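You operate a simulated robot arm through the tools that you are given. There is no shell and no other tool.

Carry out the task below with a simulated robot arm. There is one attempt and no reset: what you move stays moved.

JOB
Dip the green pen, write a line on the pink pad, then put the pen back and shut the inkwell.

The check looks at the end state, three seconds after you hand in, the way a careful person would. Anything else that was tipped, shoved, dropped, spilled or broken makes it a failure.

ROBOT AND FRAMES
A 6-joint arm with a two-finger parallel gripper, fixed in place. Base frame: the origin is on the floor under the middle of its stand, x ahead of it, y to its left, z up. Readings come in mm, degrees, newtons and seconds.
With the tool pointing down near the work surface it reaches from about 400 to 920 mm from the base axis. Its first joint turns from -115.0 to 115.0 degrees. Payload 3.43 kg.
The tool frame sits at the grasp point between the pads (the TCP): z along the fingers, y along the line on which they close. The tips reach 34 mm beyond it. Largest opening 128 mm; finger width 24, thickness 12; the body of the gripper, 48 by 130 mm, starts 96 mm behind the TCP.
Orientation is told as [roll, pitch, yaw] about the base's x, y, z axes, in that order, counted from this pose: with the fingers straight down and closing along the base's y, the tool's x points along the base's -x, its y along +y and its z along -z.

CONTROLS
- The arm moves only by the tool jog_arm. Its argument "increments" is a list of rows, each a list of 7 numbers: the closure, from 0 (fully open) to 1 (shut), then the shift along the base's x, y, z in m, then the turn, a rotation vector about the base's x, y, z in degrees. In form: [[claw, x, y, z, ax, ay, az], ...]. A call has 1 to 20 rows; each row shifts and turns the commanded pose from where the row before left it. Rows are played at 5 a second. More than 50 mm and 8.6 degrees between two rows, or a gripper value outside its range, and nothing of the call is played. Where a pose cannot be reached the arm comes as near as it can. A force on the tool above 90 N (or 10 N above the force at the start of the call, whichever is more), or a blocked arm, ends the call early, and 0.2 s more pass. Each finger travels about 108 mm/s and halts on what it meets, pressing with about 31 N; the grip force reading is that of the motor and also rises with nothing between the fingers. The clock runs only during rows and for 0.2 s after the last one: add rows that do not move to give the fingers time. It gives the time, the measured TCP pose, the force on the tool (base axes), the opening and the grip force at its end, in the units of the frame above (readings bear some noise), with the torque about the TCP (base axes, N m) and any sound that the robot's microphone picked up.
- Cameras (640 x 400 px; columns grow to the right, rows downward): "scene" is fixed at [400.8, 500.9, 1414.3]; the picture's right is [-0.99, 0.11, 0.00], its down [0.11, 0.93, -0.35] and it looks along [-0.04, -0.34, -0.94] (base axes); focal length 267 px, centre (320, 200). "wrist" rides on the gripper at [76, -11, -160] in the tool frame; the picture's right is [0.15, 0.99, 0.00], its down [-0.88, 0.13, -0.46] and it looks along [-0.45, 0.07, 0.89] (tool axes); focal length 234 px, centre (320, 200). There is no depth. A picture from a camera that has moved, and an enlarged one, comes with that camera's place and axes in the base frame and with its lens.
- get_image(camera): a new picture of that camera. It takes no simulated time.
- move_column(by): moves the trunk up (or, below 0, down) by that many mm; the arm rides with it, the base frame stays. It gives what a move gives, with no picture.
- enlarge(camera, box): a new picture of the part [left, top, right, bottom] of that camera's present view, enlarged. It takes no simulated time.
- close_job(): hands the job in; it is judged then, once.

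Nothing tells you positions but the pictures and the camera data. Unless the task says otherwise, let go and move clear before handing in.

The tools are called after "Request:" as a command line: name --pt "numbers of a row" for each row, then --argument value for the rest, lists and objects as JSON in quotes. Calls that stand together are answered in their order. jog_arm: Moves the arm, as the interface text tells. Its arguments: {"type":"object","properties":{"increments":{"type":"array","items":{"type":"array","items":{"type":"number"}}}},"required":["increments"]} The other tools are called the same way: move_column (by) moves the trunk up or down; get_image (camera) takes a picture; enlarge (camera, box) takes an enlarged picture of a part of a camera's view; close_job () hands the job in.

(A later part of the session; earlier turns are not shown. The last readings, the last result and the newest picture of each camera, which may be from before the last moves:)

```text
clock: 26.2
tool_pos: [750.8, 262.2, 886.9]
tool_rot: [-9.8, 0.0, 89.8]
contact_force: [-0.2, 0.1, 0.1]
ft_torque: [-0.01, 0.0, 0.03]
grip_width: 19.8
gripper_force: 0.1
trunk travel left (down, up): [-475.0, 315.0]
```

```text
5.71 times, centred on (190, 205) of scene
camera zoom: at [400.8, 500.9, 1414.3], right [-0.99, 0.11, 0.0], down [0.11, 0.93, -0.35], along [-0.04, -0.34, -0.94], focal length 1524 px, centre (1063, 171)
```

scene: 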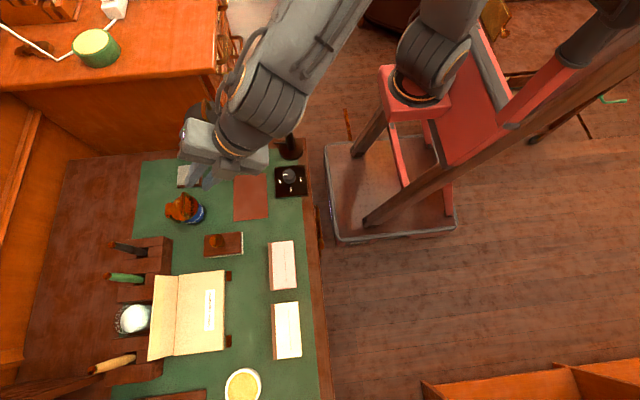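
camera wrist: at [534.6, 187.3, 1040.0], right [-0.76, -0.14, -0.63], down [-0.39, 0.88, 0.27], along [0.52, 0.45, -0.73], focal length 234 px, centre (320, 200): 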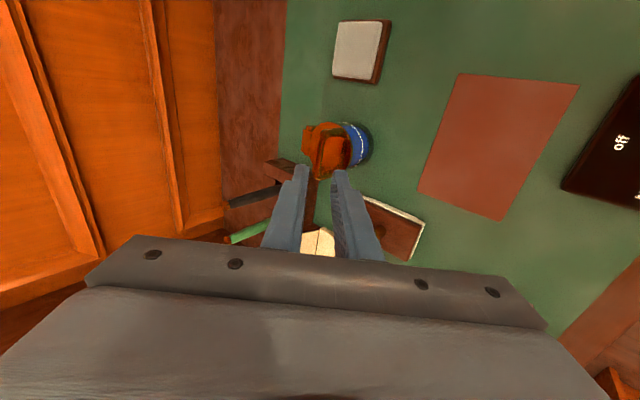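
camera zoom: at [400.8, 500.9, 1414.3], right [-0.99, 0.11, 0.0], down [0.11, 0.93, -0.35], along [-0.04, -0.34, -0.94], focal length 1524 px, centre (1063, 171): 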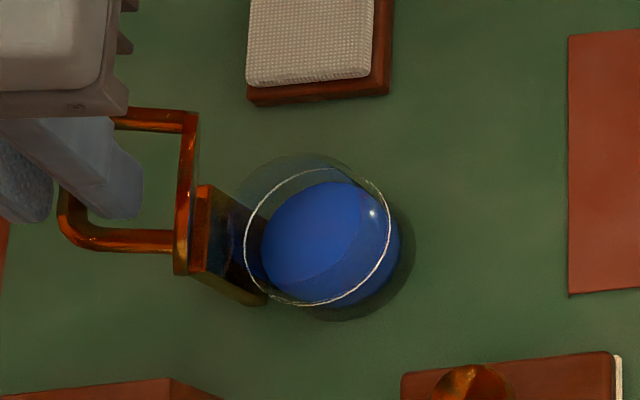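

The lid is about 65° open and the ring shows the glass rim unmoved. I'll continue over the top to about 100°.

Request:
jog_arm --pt "0.844 0.0066 0 -0.001 0 2.5 0" --pt "0.844 0.0066 0 -0.0016 0 2.5 0" --pt "0.844 0.0066 0 -0.0022 0 2.5 0" --pt "0.844 0.0066 0 -0.0028 0 2.5 0" --pt "0.844 0 0 0 0 0 0"

Request:
enlarge --camera "wrist" --box '[260, 90, 400, 230]'

Request:
enlarge --camera "scene" --box '[150, 170, 230, 240]'

```text
clock: 27.4
tool_pos: [780.0, 260.5, 879.6]
tool_rot: [0.2, 0.2, 90.0]
contact_force: [1.1, 0.9, -0.1]
ft_torque: [-0.02, 0.02, -0.04]
grip_width: 20.3
gripper_force: 0.0
trunk travel left (down, up): [-475.0, 315.0]
```

```text
2.86 times, centred on (330, 160) of wrist
camera zoom: at [788.6, 186.9, 1039.5], right [-0.99, -0.14, 0.0], down [-0.13, 0.88, 0.46], along [-0.07, 0.45, -0.89], focal length 669 px, centre (291, 314)
```

zoom: 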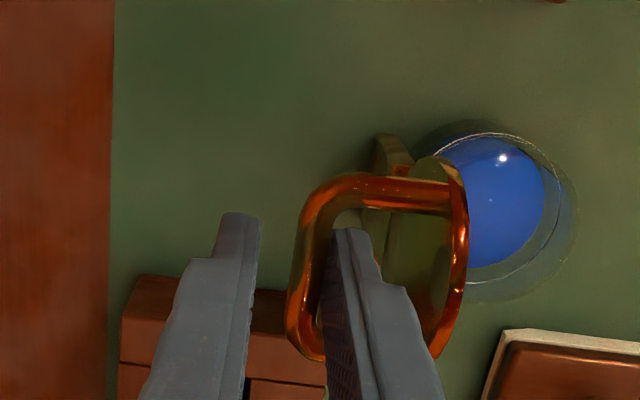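

```text
5.71 times, centred on (190, 205) of scene
camera zoom: at [400.8, 500.9, 1414.3], right [-0.99, 0.11, 0.0], down [0.11, 0.93, -0.35], along [-0.04, -0.34, -0.94], focal length 1524 px, centre (1063, 171)
```

zoom: 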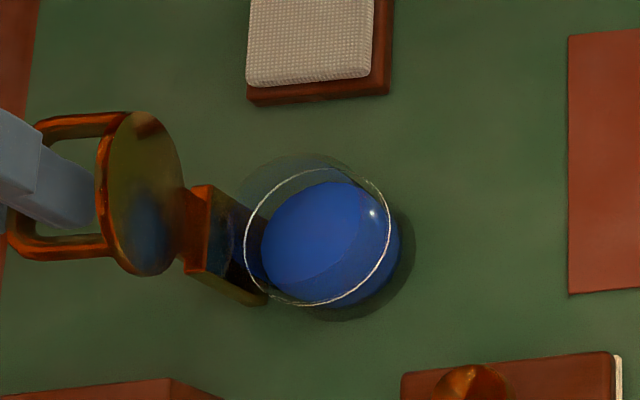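

The lid is past vertical and we see its underside. I'll continue slightly further and see whether it rests on a stop.

Request:
jog_arm --pt "0.844 0.006 0.001 -0.0045 0 1.6 0" --pt "0.844 0.006 0.001 -0.005 0 1.6 0" --pt "0.844 0.0055 0 -0.0055 0 1.6 0" --pt "0.844 0 0 0 0 0 0"

Request:
enlarge --camera "wrist" --box '[260, 90, 400, 230]'

Request:
enlarge --camera "scene" --box '[150, 170, 230, 240]'

```text
clock: 28.4
tool_pos: [795.9, 263.1, 865.4]
tool_rot: [5.0, 0.1, 89.7]
contact_force: [-0.2, 0.7, -0.2]
ft_torque: [0.04, 0.02, 0.04]
grip_width: 20.0
gripper_force: 0.1
trunk travel left (down, up): [-475.0, 315.0]
```

```text
2.86 times, centred on (330, 160) of wrist
camera zoom: at [819.7, 188.4, 1023.5], right [-0.99, -0.14, 0.09], down [-0.09, 0.88, 0.46], along [-0.14, 0.45, -0.88], focal length 669 px, centre (291, 314)
```

zoom: 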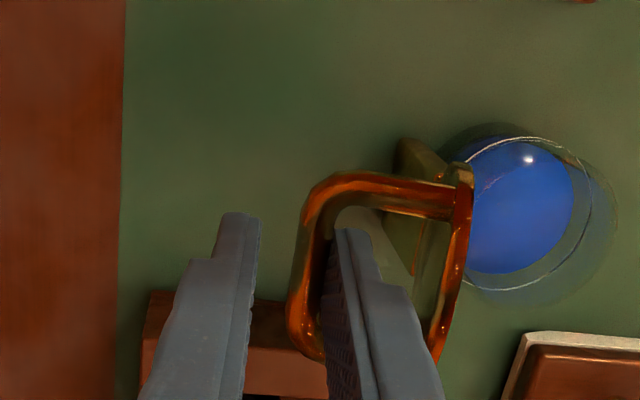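

```text
5.71 times, centred on (190, 205) of scene
camera zoom: at [400.8, 500.9, 1414.3], right [-0.99, 0.11, 0.0], down [0.11, 0.93, -0.35], along [-0.04, -0.34, -0.94], focal length 1524 px, centre (1063, 171)
```

zoom: 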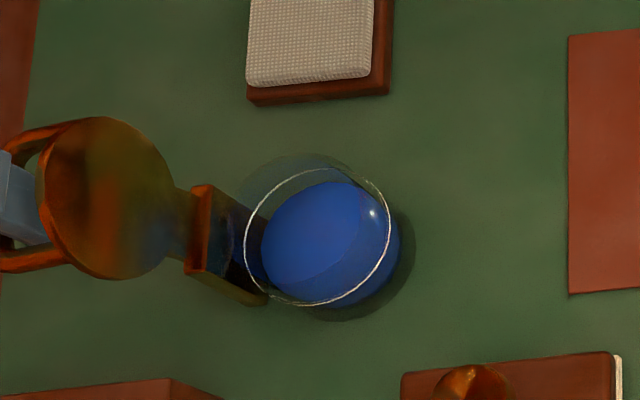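

The hinge holds the lid by friction at about 105°, and the jar mouth is fully exposed. I'll break contact and withdraw the finger straight up out of the arch.

Request:
jog_arm --pt "0.844 -0.004 0 0 0 0 0" --pt "0.844 0 0 0 0 0 0" --pt "0.844 0.0017 0 0.02 0 0 0" --pt "0.844 0.0017 0 0.02 0 0 0" --pt "0.844 0.0017 0 0.02 0 0 0" --pt "0.844 0.0017 0 0.03 0 0 0" --pt "0.844 0 0 0 0 0 0"

Request:
get_image --camera "wrist"

Request:
get_image --camera "scene"

Request:
enlarge --camera "scene" --box '[150, 170, 230, 240]'

```text
clock: 30.0
tool_pos: [799.8, 265.5, 954.4]
tool_rot: [5.0, 0.2, 89.7]
contact_force: [-0.1, -0.3, 0.5]
ft_torque: [-0.02, 0.05, 0.0]
grip_width: 20.0
gripper_force: 0.0
trunk travel left (down, up): [-475.0, 315.0]
```

```text
taken
camera wrist: at [821.7, 189.0, 1113.2], right [-0.99, -0.14, 0.09], down [-0.09, 0.88, 0.46], along [-0.14, 0.45, -0.88], focal length 234 px, centre (320, 200)
```

wrist: 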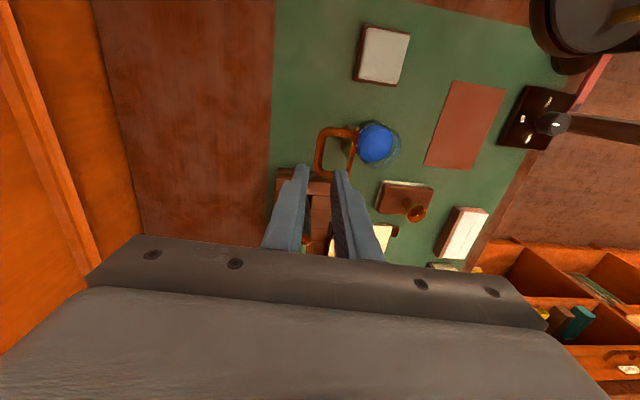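

```text
taken
```

scene: 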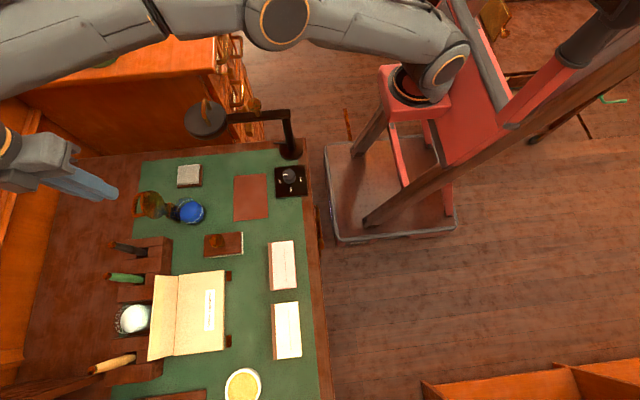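

```text
5.71 times, centred on (190, 205) of scene
camera zoom: at [400.8, 500.9, 1414.3], right [-0.99, 0.11, 0.0], down [0.11, 0.93, -0.35], along [-0.04, -0.34, -0.94], focal length 1524 px, centre (1063, 171)
```

zoom: 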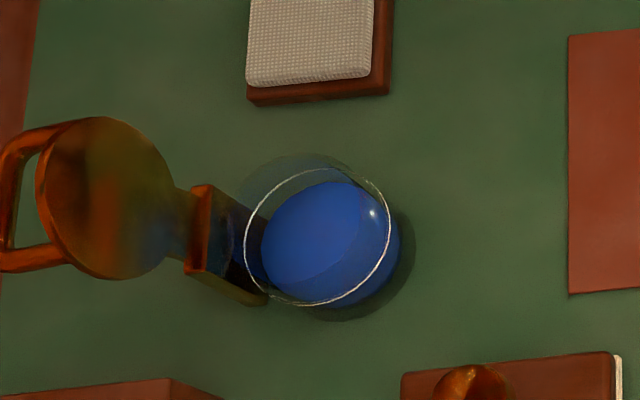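

The lid stays open by itself. Now I'll rise, level the tool, yaw back to 0° and head over the green pen with the fingers opened to about 60 mm.

Request:
jog_arm --pt "0.844 -0.01 0.01 0.03 0 -5 0" --pt "0.844 -0.01 0.01 0.03 0 0 -8" --pt "0.844 -0.01 0.01 0 0 0 -8" --pt "0.844 -0.01 0.01 0 0 0 -8" --pt "0.844 -0.01 0.01 0 0 0 -8" --pt "0.844 -0.01 0.01 0 0 0 -8" --pt "0.844 -0.01 0.01 0 0 0 -8" --pt "0.844 -0.01 0.01 0 0 0 -8" --pt "0.844 0 0.01 0 0 0 -8" --pt "0.7 0 0.01 0 0 0 -8" --pt "0.6 0 0.01 0 0 0 -8" --pt "0.53 0 0.01 0 0 0 -8" --pt "0.53 0 0.01 0 0 0 -1.7" --pt "0.53 0 0 0 0 0 0"

Request:
get_image --camera "wrist"

Request:
enlarge --camera "wrist" --box '[260, 100, 400, 230]'

```text
clock: 33.0
tool_pos: [718.9, 392.8, 1013.9]
tool_rot: [-0.1, 0.1, 0.1]
contact_force: [0.0, 0.4, 1.1]
ft_torque: [0.02, -0.02, 0.01]
grip_width: 60.4
gripper_force: 0.1
trunk travel left (down, up): [-475.0, 315.0]
```

```text
taken
camera wrist: at [641.5, 383.1, 1174.4], right [-0.15, 0.99, 0.0], down [0.88, 0.13, 0.45], along [0.45, 0.07, -0.89], focal length 234 px, centre (320, 200)
```

wrist: 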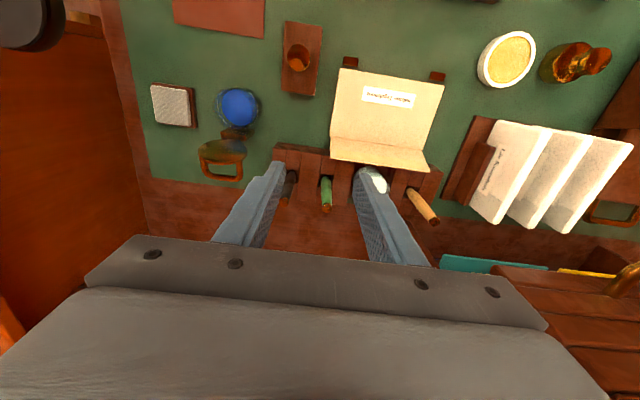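

```text
3.08 times, centred on (330, 165) of wrist
camera zoom: at [641.5, 383.1, 1174.4], right [-0.15, 0.99, 0.0], down [0.88, 0.13, 0.45], along [0.45, 0.07, -0.89], focal length 720 px, centre (289, 308)
```

zoom: 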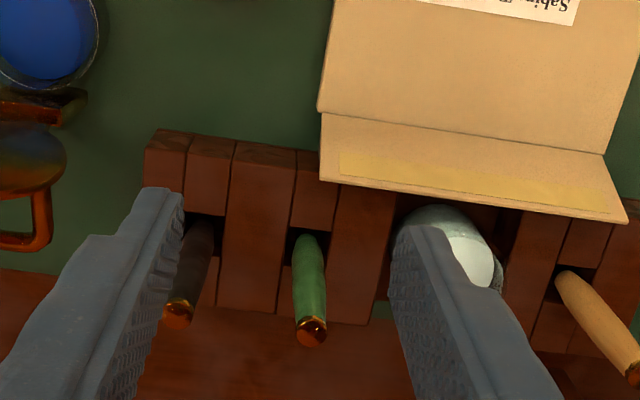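

The pen top is at about (796, 417.5, 889). I'll move above it and descend until the fingertips are just above the pen top.

Request:
jog_arm --pt "0.53 0.026 0.009 0 0 0 0" --pt "0.53 0.026 0.008 0 0 0 0" --pt "0.53 0.025 0.008 0 0 0 0" --pt "0.53 0 0 -0.03 0 0 0" --pt "0.53 0 0 -0.03 0 0 0" --pt "0.53 0 0 -0.02 0 0 0" --pt "0.53 0 0 0 0 0 0"

Request:
get_image --camera "wrist"

Request:
enlarge --camera "wrist" --box '[250, 110, 390, 240]'

Request:
enlarge --camera "scene" --box '[80, 230, 180, 340]'

```text
clock: 34.6
tool_pos: [767.8, 399.7, 921.0]
tool_rot: [0.0, 0.1, 0.1]
contact_force: [-0.7, 0.5, -0.4]
ft_torque: [-0.04, 0.01, 0.01]
grip_width: 60.2
gripper_force: 0.2
out of reach, approached as far as the arm can: row 2, 3
trunk travel left (down, up): [-475.0, 315.0]
```

```text
taken
camera wrist: at [690.4, 390.5, 1081.9], right [-0.15, 0.99, 0.0], down [0.88, 0.13, 0.45], along [0.45, 0.07, -0.89], focal length 234 px, centre (320, 200)
```

wrist: 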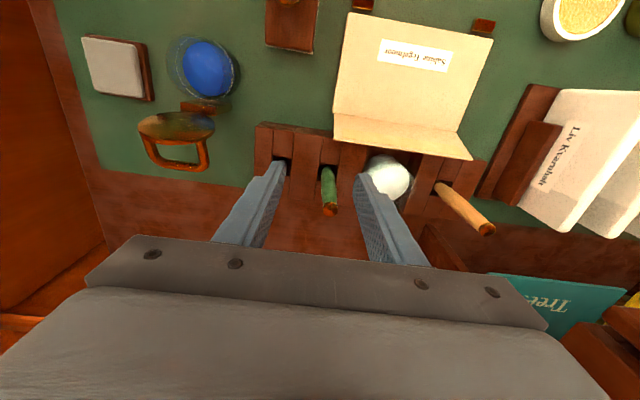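

```text
3.08 times, centred on (320, 175) of wrist
camera zoom: at [690.4, 390.5, 1081.9], right [-0.15, 0.99, 0.0], down [0.88, 0.13, 0.45], along [0.45, 0.07, -0.89], focal length 720 px, centre (320, 277)
```

zoom: 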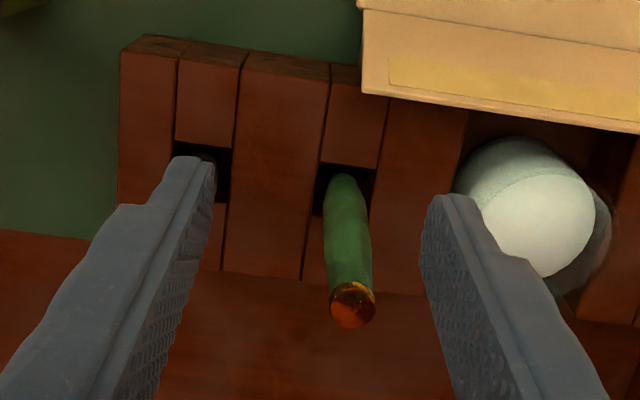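

```text
3.64 times, centred on (130, 285) of scene
camera zoom: at [400.8, 500.9, 1414.3], right [-0.99, 0.11, 0.0], down [0.11, 0.93, -0.35], along [-0.04, -0.34, -0.94], focal length 970 px, centre (1011, -109)
```

zoom: 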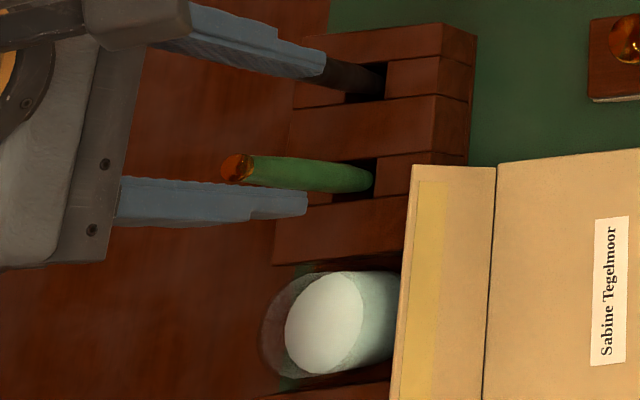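

The reach is short at this height because the shoulder is too low for it. Raising the trunk will improve the reach, and the arm will rise clear with it.

Request:
move_column --by 150

```text
clock: 36.4
tool_pos: [753.7, 401.6, 1072.0]
tool_rot: [0.0, 0.0, 0.0]
contact_force: [-0.4, -0.9, 0.1]
ft_torque: [0.03, 0.01, 0.0]
grip_width: 60.3
gripper_force: 0.0
trunk travel left (down, up): [-625.0, 165.0]
```

Request:
jog_arm --pt "0.53 0 0 -0.04 0 0 0" --pt "0.53 0 0 -0.04 0 0 0" --pt "0.53 0 0 -0.03 0 0 0" --pt "0.53 0 0 0 0 0 0"

Request:
jog_arm --pt "0.53 0.02 0.008 0 0 0 0" --pt "0.53 0.02 0.008 0 0 0 0" --pt "0.53 0 0 0 0 0 0"

```text
clock: 37.4
tool_pos: [754.4, 403.7, 962.6]
tool_rot: [0.1, 0.1, 0.1]
contact_force: [-0.2, 0.1, -0.3]
ft_torque: [0.0, 0.0, 0.01]
grip_width: 60.3
gripper_force: 0.0
trunk travel left (down, up): [-625.0, 165.0]
```

```text
clock: 38.1
tool_pos: [774.6, 411.5, 962.2]
tool_rot: [0.1, 0.1, 0.1]
contact_force: [-0.2, -1.0, 0.4]
ft_torque: [0.02, -0.03, 0.01]
grip_width: 60.2
gripper_force: 0.1
out of reach, approached as far as the arm can: row 2
trunk travel left (down, up): [-625.0, 165.0]
```

Still a bit short with a vertical tool. Tilting the tool forward about y keeps the pads flat on the pen and extends the reach, so I'll tilt −12°.

Request:
jog_arm --pt "0.53 0 0 0 0 -6 0" --pt "0.53 0 0 0 0 -6 0" --pt "0.53 0.01 0.003 0 0 0 0" --pt "0.53 0.0114 0.003 0 0 0 0" --pt "0.53 0 0 0 0 0 0"

```text
clock: 39.4
tool_pos: [795.3, 416.2, 963.8]
tool_rot: [0.0, -11.8, 0.1]
contact_force: [0.5, -0.2, -0.8]
ft_torque: [0.04, 0.0, 0.0]
grip_width: 60.4
gripper_force: 0.1
trunk travel left (down, up): [-625.0, 165.0]
```

The pen position is reached with the tilt. I'll descend so the fingers begin to straddle the pen top, then check.

Request:
jog_arm --pt "0.53 0 0.001 -0.025 0 0 0" --pt "0.53 0 0 -0.025 0 0 0" --pt "0.53 0 0 0 0 0 0"

Request:
get_image --camera "wrist"

Request:
enlarge --camera "wrist" --box '[250, 110, 390, 240]'

Request:
enlarge --camera "scene" --box '[80, 230, 180, 340]'

```text
clock: 40.1
tool_pos: [794.4, 417.8, 911.9]
tool_rot: [0.0, -12.1, 0.2]
contact_force: [-0.1, -0.5, 0.6]
ft_torque: [-0.02, 0.01, 0.0]
grip_width: 60.1
gripper_force: 0.2
trunk travel left (down, up): [-625.0, 165.0]
```

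```text
taken
camera wrist: at [685.8, 407.4, 1052.1], right [-0.15, 0.99, -0.03], down [0.77, 0.13, 0.63], along [0.63, 0.07, -0.78], focal length 234 px, centre (320, 200)
```

wrist: 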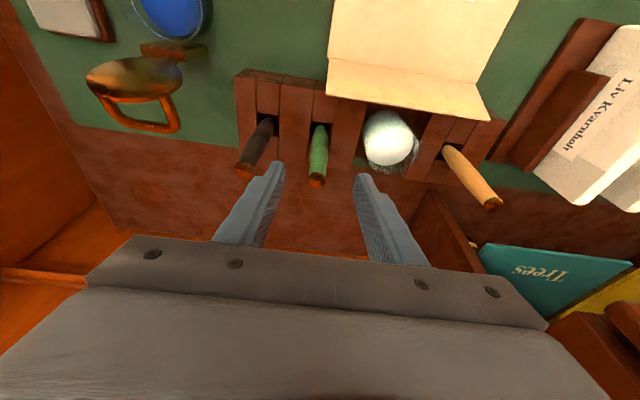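

```text
3.08 times, centred on (320, 175) of wrist
camera zoom: at [685.8, 407.4, 1052.1], right [-0.15, 0.99, -0.03], down [0.77, 0.13, 0.63], along [0.63, 0.07, -0.78], focal length 720 px, centre (320, 277)
```

zoom: 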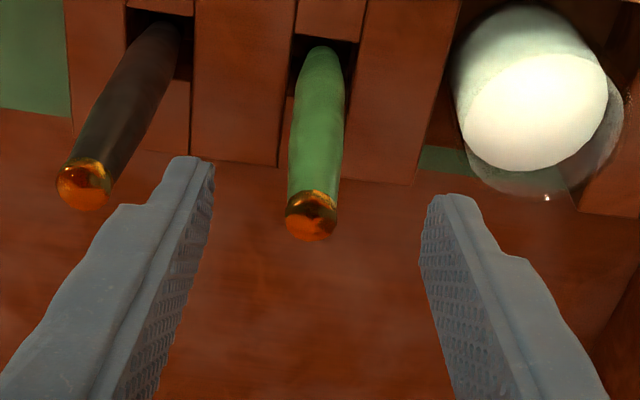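

```text
3.64 times, centred on (130, 285) of scene
camera zoom: at [400.8, 500.9, 1414.3], right [-0.99, 0.11, 0.0], down [0.11, 0.93, -0.35], along [-0.04, -0.34, -0.94], focal length 970 px, centre (1011, -109)
```

zoom: 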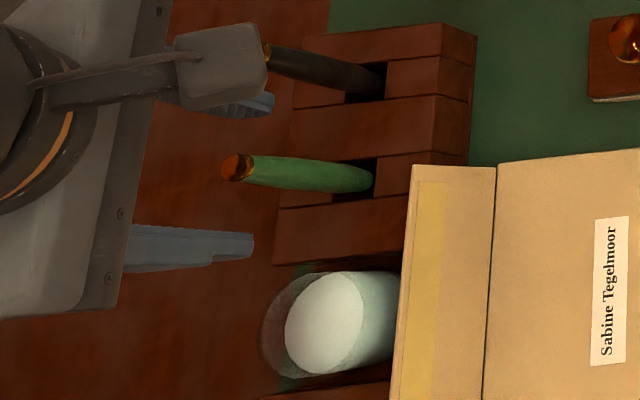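

The pen is centred between the fingers. I'll descend to the grasp height of z≈850.

Request:
jog_arm --pt "0.53 0.0005 -0.0005 -0.02 0 0 0" --pt "0.53 0.0005 0 -0.02 0 0 0" --pt "0.53 0.0005 0 -0.02 0 0 0" --pt "0.53 0 0 0 0 0 0"

Request:
get_image --camera "wrist"

Request:
enlarge --camera "wrist" --box '[250, 110, 390, 240]'

Request:
enlarge --camera "scene" --box '[80, 230, 180, 340]'

```text
clock: 41.1
tool_pos: [798.3, 416.3, 851.3]
tool_rot: [-0.1, -11.9, 0.1]
contact_force: [-0.6, -0.7, 0.1]
ft_torque: [0.0, 0.02, -0.01]
grip_width: 60.1
gripper_force: 0.1
trunk travel left (down, up): [-625.0, 165.0]
```

```text
taken
camera wrist: at [687.9, 405.9, 992.1], right [-0.15, 0.99, -0.03], down [0.77, 0.13, 0.63], along [0.62, 0.07, -0.78], focal length 234 px, centre (320, 200)
```

wrist: 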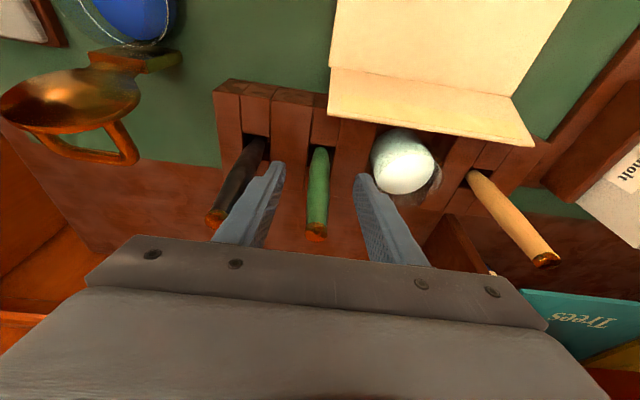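

```text
3.08 times, centred on (320, 175) of wrist
camera zoom: at [687.9, 405.9, 992.1], right [-0.15, 0.99, -0.03], down [0.77, 0.13, 0.63], along [0.62, 0.07, -0.78], focal length 720 px, centre (320, 277)
```

zoom: 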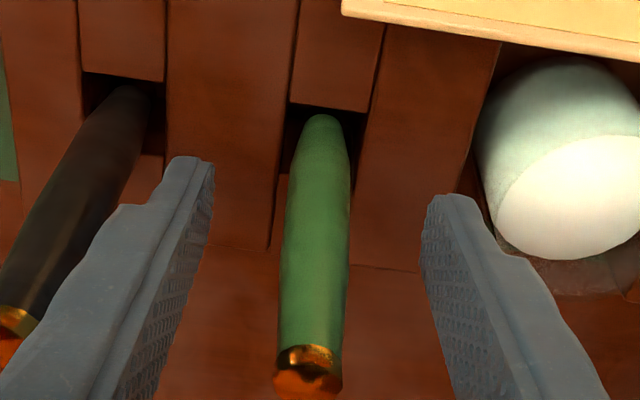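

```text
3.64 times, centred on (130, 285) of scene
camera zoom: at [400.8, 500.9, 1414.3], right [-0.99, 0.11, 0.0], down [0.11, 0.93, -0.35], along [-0.04, -0.34, -0.94], focal length 970 px, centre (1011, -109)
```

zoom: 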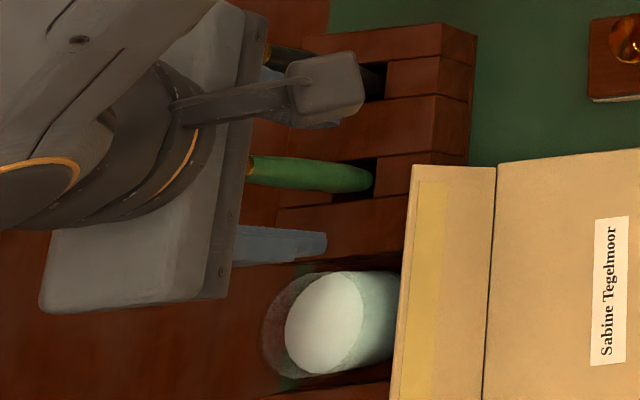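

The pen is centred between the pads. Closing gently on it.

Request:
jog_arm --pt "0.75 0 0 0 0 0 0" --pt "0.85 0 0 0 0 0 0" --pt "0.92 0 0 0 0 0 0" --pt "1 0 0 0 0 0 0" --pt "1 0 0 0 0 0 0" --pt "1 0 0 0 0 0 0"

Request:
enlarge --camera "wrist" --box '[250, 110, 390, 240]'

```text
clock: 42.5
tool_pos: [796.3, 416.6, 852.3]
tool_rot: [-0.1, -12.0, 0.1]
contact_force: [-0.2, -0.5, 0.8]
ft_torque: [0.02, -0.02, -0.04]
grip_width: 14.8
gripper_force: 31.1
trunk travel left (down, up): [-625.0, 165.0]
```

```text
3.08 times, centred on (320, 175) of wrist
camera zoom: at [687.9, 405.9, 992.3], right [-0.15, 0.99, -0.03], down [0.77, 0.13, 0.63], along [0.62, 0.07, -0.78], focal length 720 px, centre (320, 277)
```

zoom: 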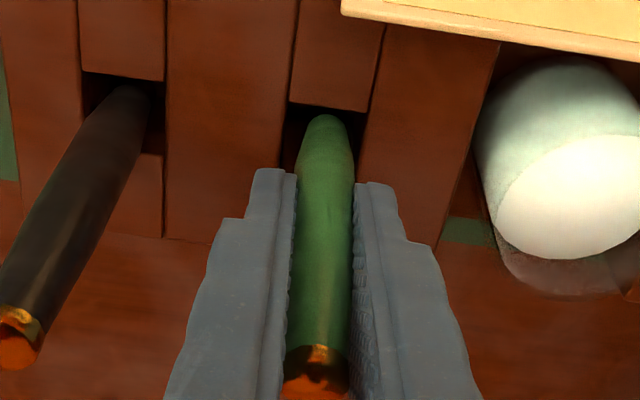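

The pen is held at a 14.8 mm width, and the grasp pose is (796.3, 416.6, 852). I'll lift it slowly straight up.

Request:
jog_arm --pt "1 0 0 0.01 0 0 0" --pt "1 0 0 0.015 0 0 0" --pt "1 0 0 0.015 0 0 0" --pt "1 0 0 0.02 0 0 0" --pt "1 0 0 0 0 0 0"

Request:
enlarge --camera "wrist" --box '[250, 90, 390, 230]'

Request:
enlarge --camera "scene" --box '[80, 230, 180, 340]'

```text
clock: 43.8
tool_pos: [794.8, 416.5, 912.1]
tool_rot: [0.0, -11.9, 0.1]
contact_force: [0.2, 1.0, -0.1]
ft_torque: [-0.01, 0.03, 0.01]
grip_width: 14.8
gripper_force: 31.1
trunk travel left (down, up): [-625.0, 165.0]
```

```text
2.86 times, centred on (320, 160) of wrist
camera zoom: at [686.6, 406.1, 1053.2], right [-0.15, 0.99, -0.03], down [0.77, 0.13, 0.63], along [0.62, 0.07, -0.78], focal length 669 px, centre (320, 314)
```

zoom: 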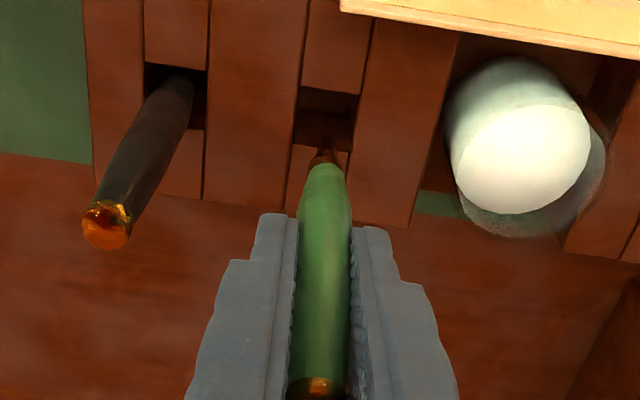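

```text
3.64 times, centred on (130, 285) of scene
camera zoom: at [400.8, 500.9, 1414.3], right [-0.99, 0.11, 0.0], down [0.11, 0.93, -0.35], along [-0.04, -0.34, -0.94], focal length 970 px, centre (1011, -109)
```

zoom: 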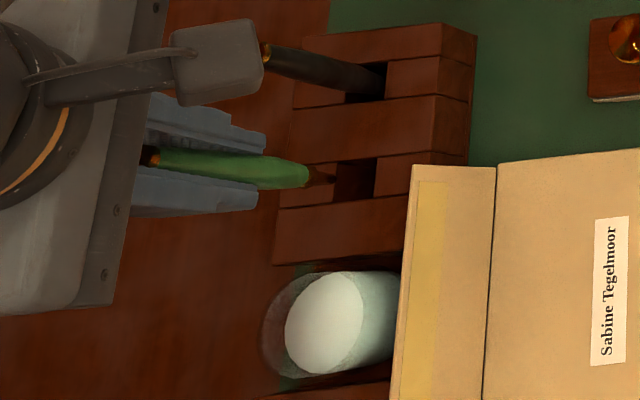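

The nib tip is now visible at about z=813, which puts it 99 mm below the TCP. I'll lift to z≈960, move back over the envelope, then across to above the inkwell.

Request:
jog_arm --pt "1 0 0 0.016 0 0 0" --pt "1 0 0 0.016 0 0 0" --pt "1 0 0 0.016 0 0 0" --pt "1 -0.02 0 0 0 0 0" --pt "1 -0.02 0 0 0 0 0" --pt "1 -0.02 0 0 0 0 0" --pt "1 -0.02 0 0 0 0 0" --pt "1 -0.015 0 0 0 0 0" --pt "1 0 0 0 0 0 0"

Request:
get_image --camera "wrist"

Request:
enlarge --camera "scene" --box '[80, 160, 280, 340]'

```text
clock: 45.8
tool_pos: [700.9, 416.3, 960.9]
tool_rot: [0.0, -11.9, 0.2]
contact_force: [0.6, 0.3, 0.7]
ft_torque: [0.0, 0.02, -0.02]
grip_width: 14.7
gripper_force: 31.1
trunk travel left (down, up): [-625.0, 165.0]
```

```text
taken
camera wrist: at [593.6, 406.6, 1101.3], right [-0.15, 0.99, -0.03], down [0.77, 0.13, 0.63], along [0.62, 0.07, -0.78], focal length 234 px, centre (320, 200)
```

wrist: 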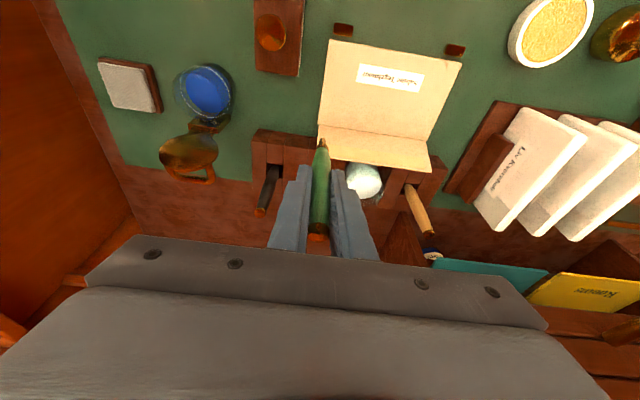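

```text
2.22 times, centred on (180, 250) of scene
camera zoom: at [400.8, 500.9, 1414.3], right [-0.99, 0.11, 0.0], down [0.11, 0.93, -0.35], along [-0.04, -0.34, -0.94], focal length 592 px, centre (631, 89)
```

zoom: 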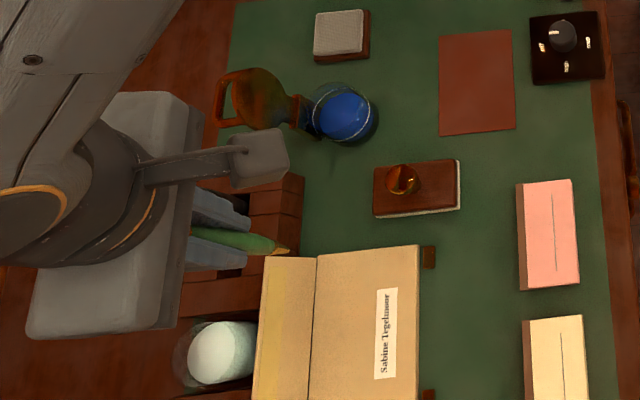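

The pen is held well. I'll move across (−y) to above the inkwell.

Request:
jog_arm --pt "1 0 -0.03 0 0 0 0" --pt "1 0 -0.03 0 0 0 0" --pt "1 0 -0.03 0 0 0 0" --pt "1 0 -0.03 0 0 0 0" --pt "1 0 -0.02 0 0 0 0" --pt "1 0 -0.013 0 0 0 0" --pt "1 0 0 0 0 0 0"

Request:
get_image --camera "wrist"

Request:
enlarge --camera "wrist" --box '[260, 80, 380, 220]'

Request:
enlarge --camera "scene" --box '[140, 160, 230, 240]'

```text
clock: 47.4
tool_pos: [701.5, 263.0, 960.3]
tool_rot: [-0.1, -12.0, 0.1]
contact_force: [-0.2, 0.6, -0.3]
ft_torque: [-0.01, 0.0, 0.01]
grip_width: 14.7
gripper_force: 31.3
trunk travel left (down, up): [-625.0, 165.0]
```

```text
taken
camera wrist: at [592.9, 252.3, 1099.3], right [-0.15, 0.99, -0.03], down [0.77, 0.13, 0.63], along [0.62, 0.07, -0.78], focal length 234 px, centre (320, 200)
```

wrist: 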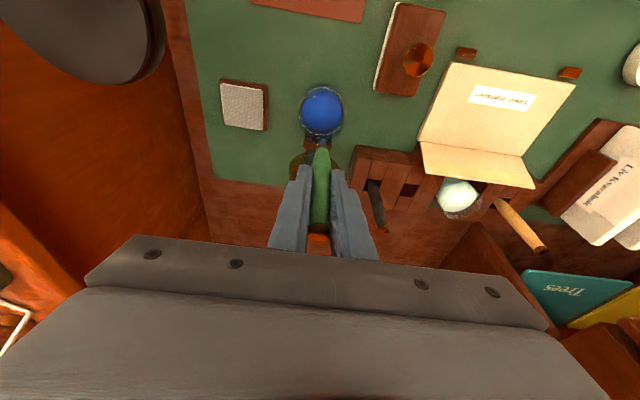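

```text
2.86 times, centred on (320, 150) of wrist
camera zoom: at [592.9, 252.3, 1099.3], right [-0.15, 0.99, -0.03], down [0.77, 0.13, 0.63], along [0.62, 0.07, -0.78], focal length 669 px, centre (320, 343)
```

zoom: 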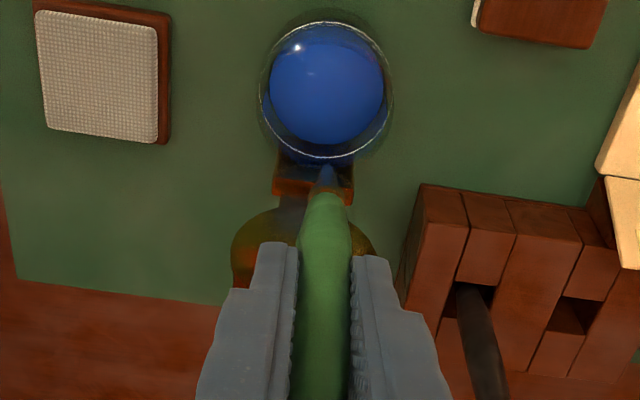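

```text
5.00 times, centred on (185, 200) of scene
camera zoom: at [400.8, 500.9, 1414.3], right [-0.99, 0.11, 0.0], down [0.11, 0.93, -0.35], along [-0.04, -0.34, -0.94], focal length 1333 px, centre (995, 200)
```

zoom: 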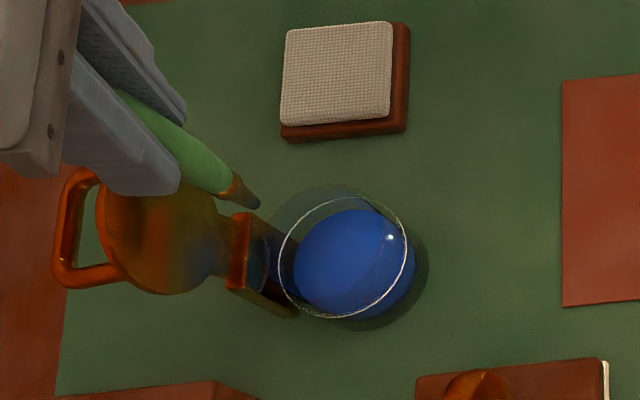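

The pen hangs over the jar. The mouth is centred near (700, 262), with the rim around z≈800 and the ink below about 780. I'll lower until the nib is just above the mouth, then check alignment.

Request:
jog_arm --pt "1 -0.001 0 -0.02 0 0 0" --pt "1 0 0 -0.02 0 0 0" --pt "1 0 0 -0.01 0 0 0" --pt "1 0 0 0 0 0 0"

Request:
enlarge --camera "wrist" --box '[260, 60, 380, 200]'

Request:
enlarge --camera "scene" --box '[150, 170, 220, 240]'

```text
clock: 48.4
tool_pos: [700.6, 263.4, 909.9]
tool_rot: [0.1, -12.0, 0.1]
contact_force: [1.0, 0.3, -0.1]
ft_torque: [0.02, 0.01, 0.02]
grip_width: 14.9
gripper_force: 31.3
trunk travel left (down, up): [-625.0, 165.0]
```

```text
2.86 times, centred on (320, 130) of wrist
camera zoom: at [591.9, 253.4, 1050.8], right [-0.15, 0.99, -0.03], down [0.77, 0.13, 0.63], along [0.63, 0.07, -0.78], focal length 669 px, centre (320, 400)
```

zoom: 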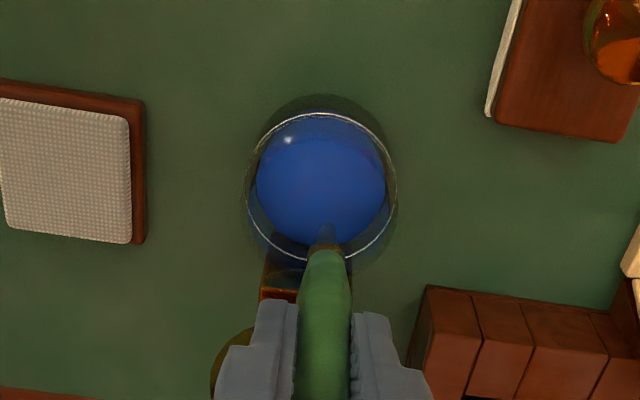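

```text
5.71 times, centred on (185, 205) of scene
camera zoom: at [400.8, 500.9, 1414.3], right [-0.99, 0.11, 0.0], down [0.11, 0.93, -0.35], along [-0.04, -0.34, -0.94], focal length 1524 px, centre (1091, 171)
```

zoom: 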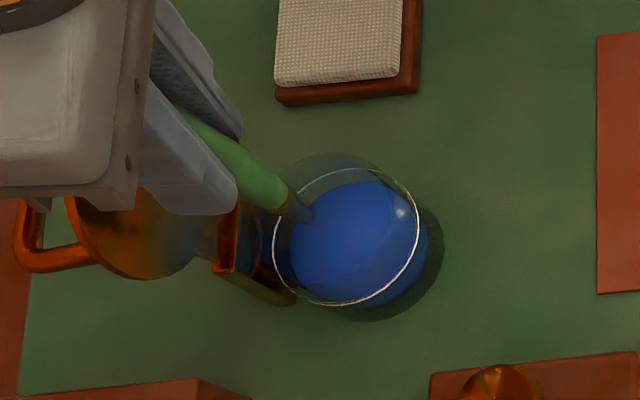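

The nib is well inside the mouth outline. I'll lower into the ink carefully.

Request:
jog_arm --pt "1 -0.001 -0.001 -0.01 0 0 0" --pt "1 0 0 -0.01 0 0 0" --pt "1 0 0 -0.008 0 0 0" --pt "1 0 0 0 0 0 0"

Request:
enlarge --camera "wrist" --box '[260, 60, 380, 200]'

Request:
enlarge --camera "scene" --box '[150, 170, 220, 240]'

```text
clock: 49.4
tool_pos: [698.5, 263.0, 882.3]
tool_rot: [-0.1, -12.0, 0.1]
contact_force: [-0.8, -0.7, -1.1]
ft_torque: [0.04, 0.0, 0.03]
grip_width: 14.4
gripper_force: 31.3
trunk travel left (down, up): [-625.0, 165.0]
```

```text
2.86 times, centred on (320, 130) of wrist
camera zoom: at [590.4, 252.5, 1022.3], right [-0.15, 0.99, -0.03], down [0.77, 0.13, 0.63], along [0.62, 0.07, -0.78], focal length 669 px, centre (320, 400)
```

zoom: 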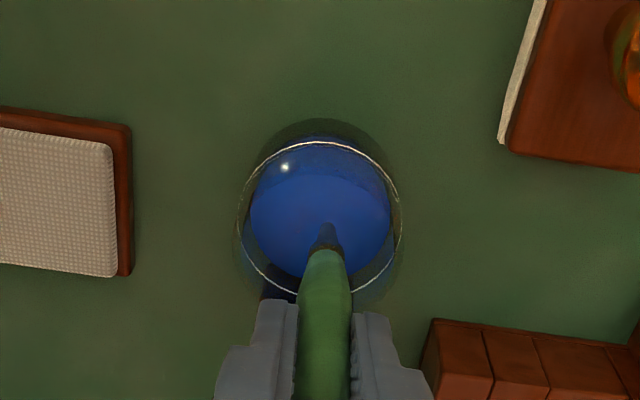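

```text
5.71 times, centred on (185, 205) of scene
camera zoom: at [400.8, 500.9, 1414.3], right [-0.99, 0.11, 0.0], down [0.11, 0.93, -0.35], along [-0.04, -0.34, -0.94], focal length 1524 px, centre (1091, 171)
```

zoom: 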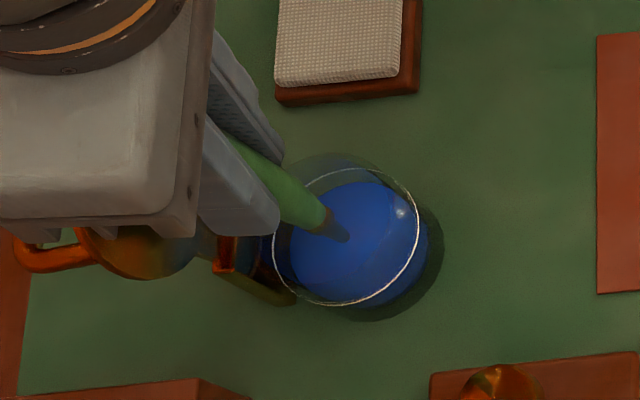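

The nib is about at the ink surface. I'll lower another 10 mm and check for submersion.

Request:
jog_arm --pt "1 0.0005 -0.0005 -0.005 0 0 0" --pt "1 0 0 -0.005 0 0 0" --pt "1 0 0 0 0 0 0"

Request:
enlarge --camera "wrist" --box '[280, 80, 360, 160]'

Request:
enlarge --camera "scene" --box '[165, 185, 205, 225]'

```text
clock: 50.1
tool_pos: [699.6, 262.3, 870.6]
tool_rot: [0.0, -11.9, 0.0]
contact_force: [-0.8, 0.1, -0.4]
ft_torque: [0.04, -0.03, 0.01]
grip_width: 14.6
gripper_force: 31.1
trunk travel left (down, up): [-625.0, 165.0]
```

```text
5.00 times, centred on (320, 120) of wrist
camera zoom: at [591.1, 251.8, 1011.8], right [-0.15, 0.99, -0.03], down [0.77, 0.13, 0.63], along [0.62, 0.07, -0.78], focal length 1171 px, centre (320, 600)
```

zoom: 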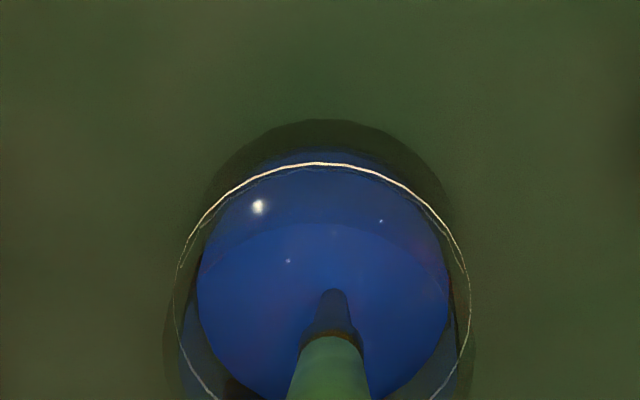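

```text
10.00 times, centred on (185, 205) of scene
camera zoom: at [400.8, 500.9, 1414.3], right [-0.99, 0.11, 0.0], down [0.11, 0.93, -0.35], along [-0.04, -0.34, -0.94], focal length 2666 px, centre (1670, 150)
```

zoom: 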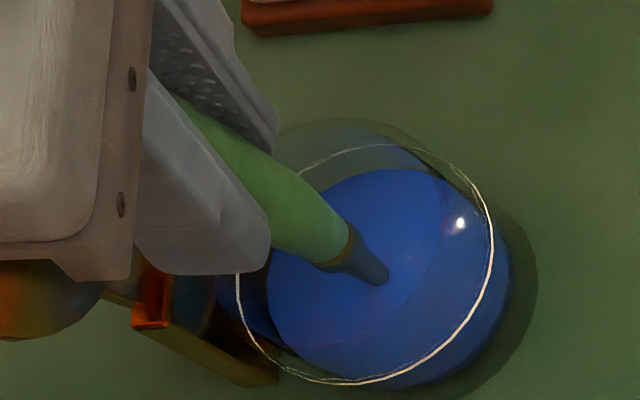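

The nib tip is still visible at z≈768, so the ink surface may be a little lower. I'll lower 5 mm more.

Request:
jog_arm --pt "1 0.0 0 -0.0025 0 0 0" --pt "1 0 0 -0.0025 0 0 0" --pt "1 0 0 0 0 0 0"

Request:
enlarge --camera "wrist" --box '[280, 80, 360, 160]'

Request:
enlarge --camera "scene" --box '[165, 185, 205, 225]'

```text
clock: 51.0
tool_pos: [700.4, 261.5, 866.2]
tool_rot: [0.0, -11.9, 0.2]
contact_force: [-0.3, -0.2, -0.5]
ft_torque: [0.0, 0.03, 0.0]
grip_width: 14.7
gripper_force: 30.9
trunk travel left (down, up): [-625.0, 165.0]
```

```text
5.00 times, centred on (320, 120) of wrist
camera zoom: at [591.5, 251.7, 1007.2], right [-0.15, 0.99, -0.03], down [0.77, 0.13, 0.63], along [0.62, 0.07, -0.78], focal length 1171 px, centre (320, 600)
```

zoom: 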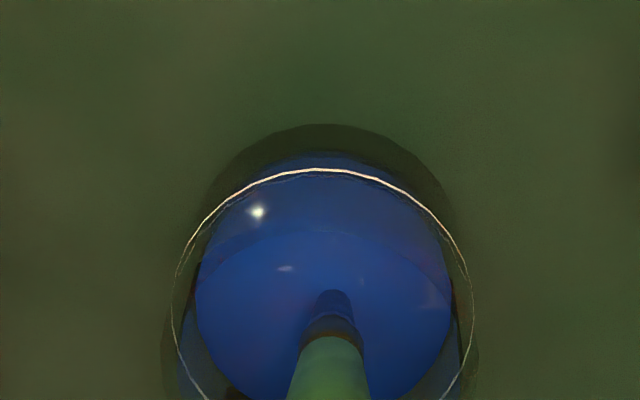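

```text
10.00 times, centred on (185, 205) of scene
camera zoom: at [400.8, 500.9, 1414.3], right [-0.99, 0.11, 0.0], down [0.11, 0.93, -0.35], along [-0.04, -0.34, -0.94], focal length 2666 px, centre (1670, 150)
```

zoom: 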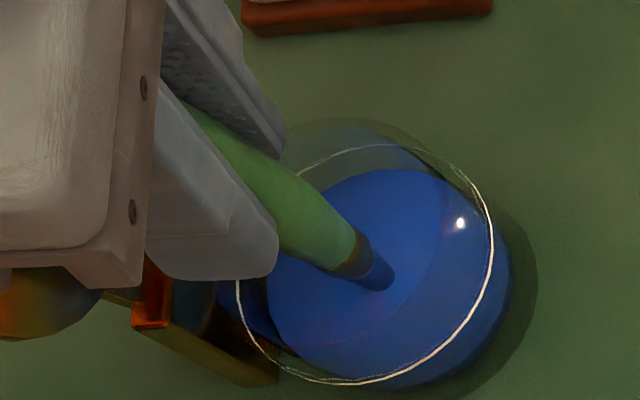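

The tip now shows blue for about 9 mm, so the nib is in the ink, with the surface at z≈773. I'll hold briefly, raise slowly, and pause above the ink so any drops fall back in.

Request:
jog_arm --pt "1 0 0 0 0 0 0" --pt "1 0 0 0 0 0 0" --pt "1 0 0 0 0 0 0" --pt "1 0 0 0.004 0 0 0" --pt "1 0 0 0.004 0 0 0" --pt "1 0 0 0.004 0 0 0" --pt "1 0 0 0.004 0 0 0" --pt "1 0 0 0.004 0 0 0" --pt "1 0 0 0 0 0 0" --pt "1 0 0 0 0 0 0" --pt "1 0 0 0 0 0 0" --pt "1 0 0 0 0 0 0" --pt "1 0 0 0 0 0 0" --pt "1 0 0 0 0 0 0" --pt "1 0 0 0 0 0 0" --pt "1 0 0 0 0 0 0"

Request:
enlarge --camera "wrist" --box '[280, 80, 360, 160]'

Request:
enlarge --camera "scene" --box '[165, 185, 205, 225]'

```text
clock: 54.4
tool_pos: [699.8, 261.9, 887.2]
tool_rot: [0.0, -11.8, 0.0]
contact_force: [-0.1, 0.2, -1.0]
ft_torque: [0.02, 0.0, 0.02]
grip_width: 14.7
gripper_force: 31.0
trunk travel left (down, up): [-625.0, 165.0]
```

```text
5.00 times, centred on (320, 120) of wrist
camera zoom: at [591.2, 251.9, 1027.5], right [-0.15, 0.99, -0.03], down [0.77, 0.13, 0.63], along [0.62, 0.07, -0.78], focal length 1171 px, centre (320, 600)
```

zoom: 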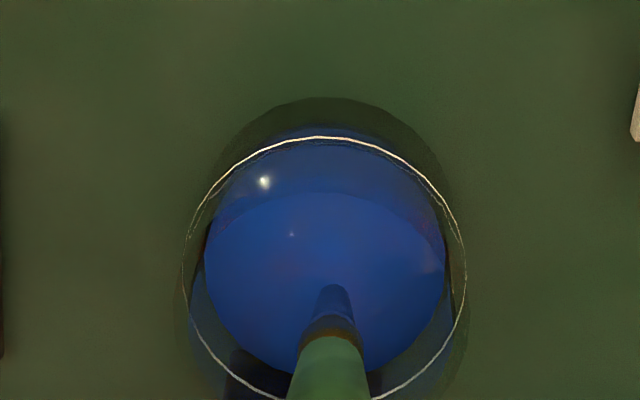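

```text
10.00 times, centred on (185, 205) of scene
camera zoom: at [400.8, 500.9, 1414.3], right [-0.99, 0.11, 0.0], down [0.11, 0.93, -0.35], along [-0.04, -0.34, -0.94], focal length 2666 px, centre (1670, 150)
```

zoom: 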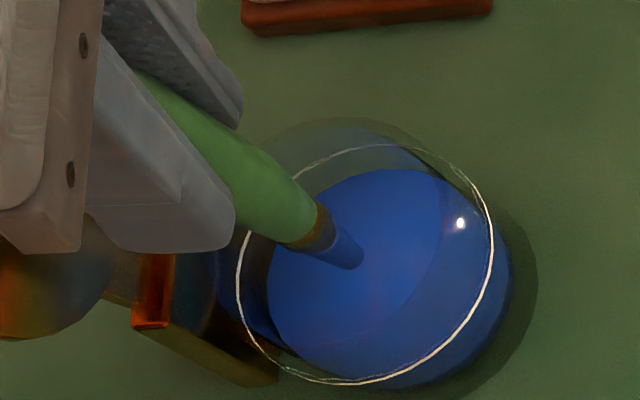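

The nib is inked, with a blue tip. I'll raise it and carry it over to the pink pad, staying high.

Request:
jog_arm --pt "1 0 0 0.01 0 0 0" --pt "1 0 0 0.02 0 0 0" --pt "1 0 0 0.02 0 0 0" --pt "1 0 0 0.02 0 0 0" --pt "1 -0.025 0.013 0 0 0 0" --pt "1 -0.025 0.013 0 0 0 0" --pt "1 -0.025 0.013 0 0 0 0" --pt "1 -0.025 0.013 0 0 0 0" --pt "1 -0.025 0.013 0 0 0 0" --pt "1 -0.025 0.013 0 0 0 0" --pt "1 -0.025 0.013 0 0 0 0" --pt "1 -0.025 0.013 0 0 0 0" --pt "1 -0.021 0.014 0 0 0 0" --pt "1 0 0 0 0 0 0"

Request:
get_image --camera "wrist"

Request:
get_image --camera "scene"

```text
clock: 57.4
tool_pos: [479.0, 381.1, 956.2]
tool_rot: [-0.1, -12.0, 0.0]
contact_force: [-0.6, 0.6, -0.4]
ft_torque: [0.0, -0.01, 0.01]
grip_width: 14.6
gripper_force: 30.6
trunk travel left (down, up): [-625.0, 165.0]
```

```text
taken
camera wrist: at [370.0, 370.7, 1097.1], right [-0.15, 0.99, -0.03], down [0.77, 0.13, 0.63], along [0.62, 0.07, -0.78], focal length 234 px, centre (320, 200)
```

wrist: 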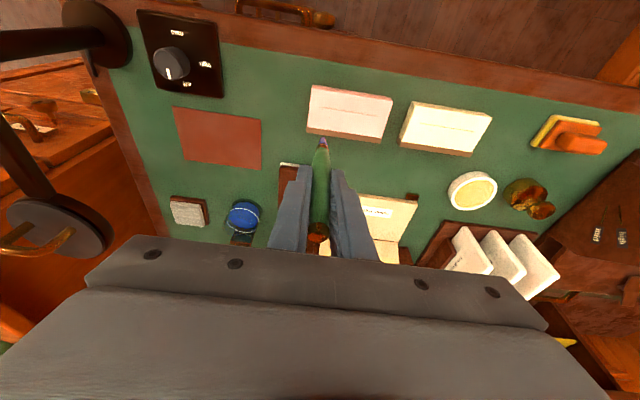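

```text
taken
```

scene: 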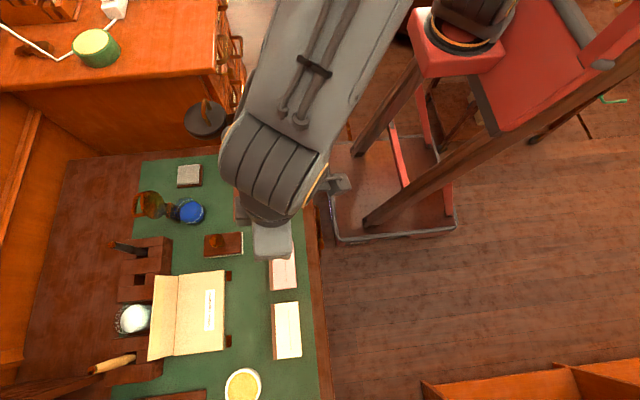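

The nib is above the pink pad. I'll zoom in to locate the pad edges and the nib.

Request:
enlarge --camera "wrist" --box '[290, 70, 410, 170]'

Request:
enlarge --camera "scene" --box '[250, 230, 320, 300]'

```text
4.00 times, centred on (350, 120) of wrist
camera zoom: at [370.0, 370.7, 1097.1], right [-0.15, 0.99, -0.03], down [0.77, 0.13, 0.63], along [0.62, 0.07, -0.78], focal length 937 px, centre (200, 520)
```

zoom: 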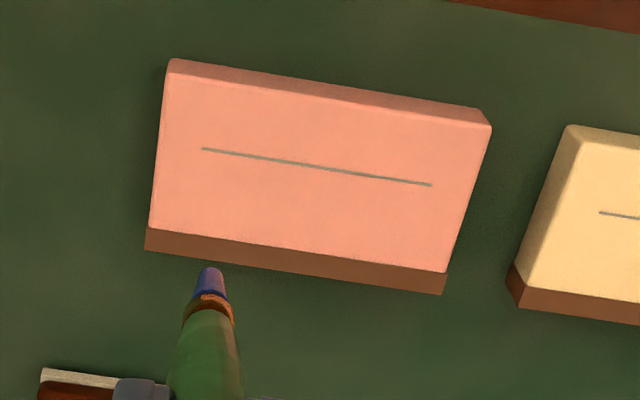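

```text
5.71 times, centred on (285, 265) of scene
camera zoom: at [400.8, 500.9, 1414.3], right [-0.99, 0.11, 0.0], down [0.11, 0.93, -0.35], along [-0.04, -0.34, -0.94], focal length 1524 px, centre (520, -171)
```

zoom: 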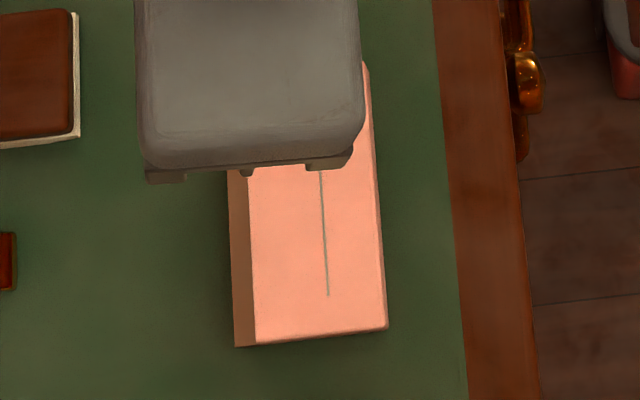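

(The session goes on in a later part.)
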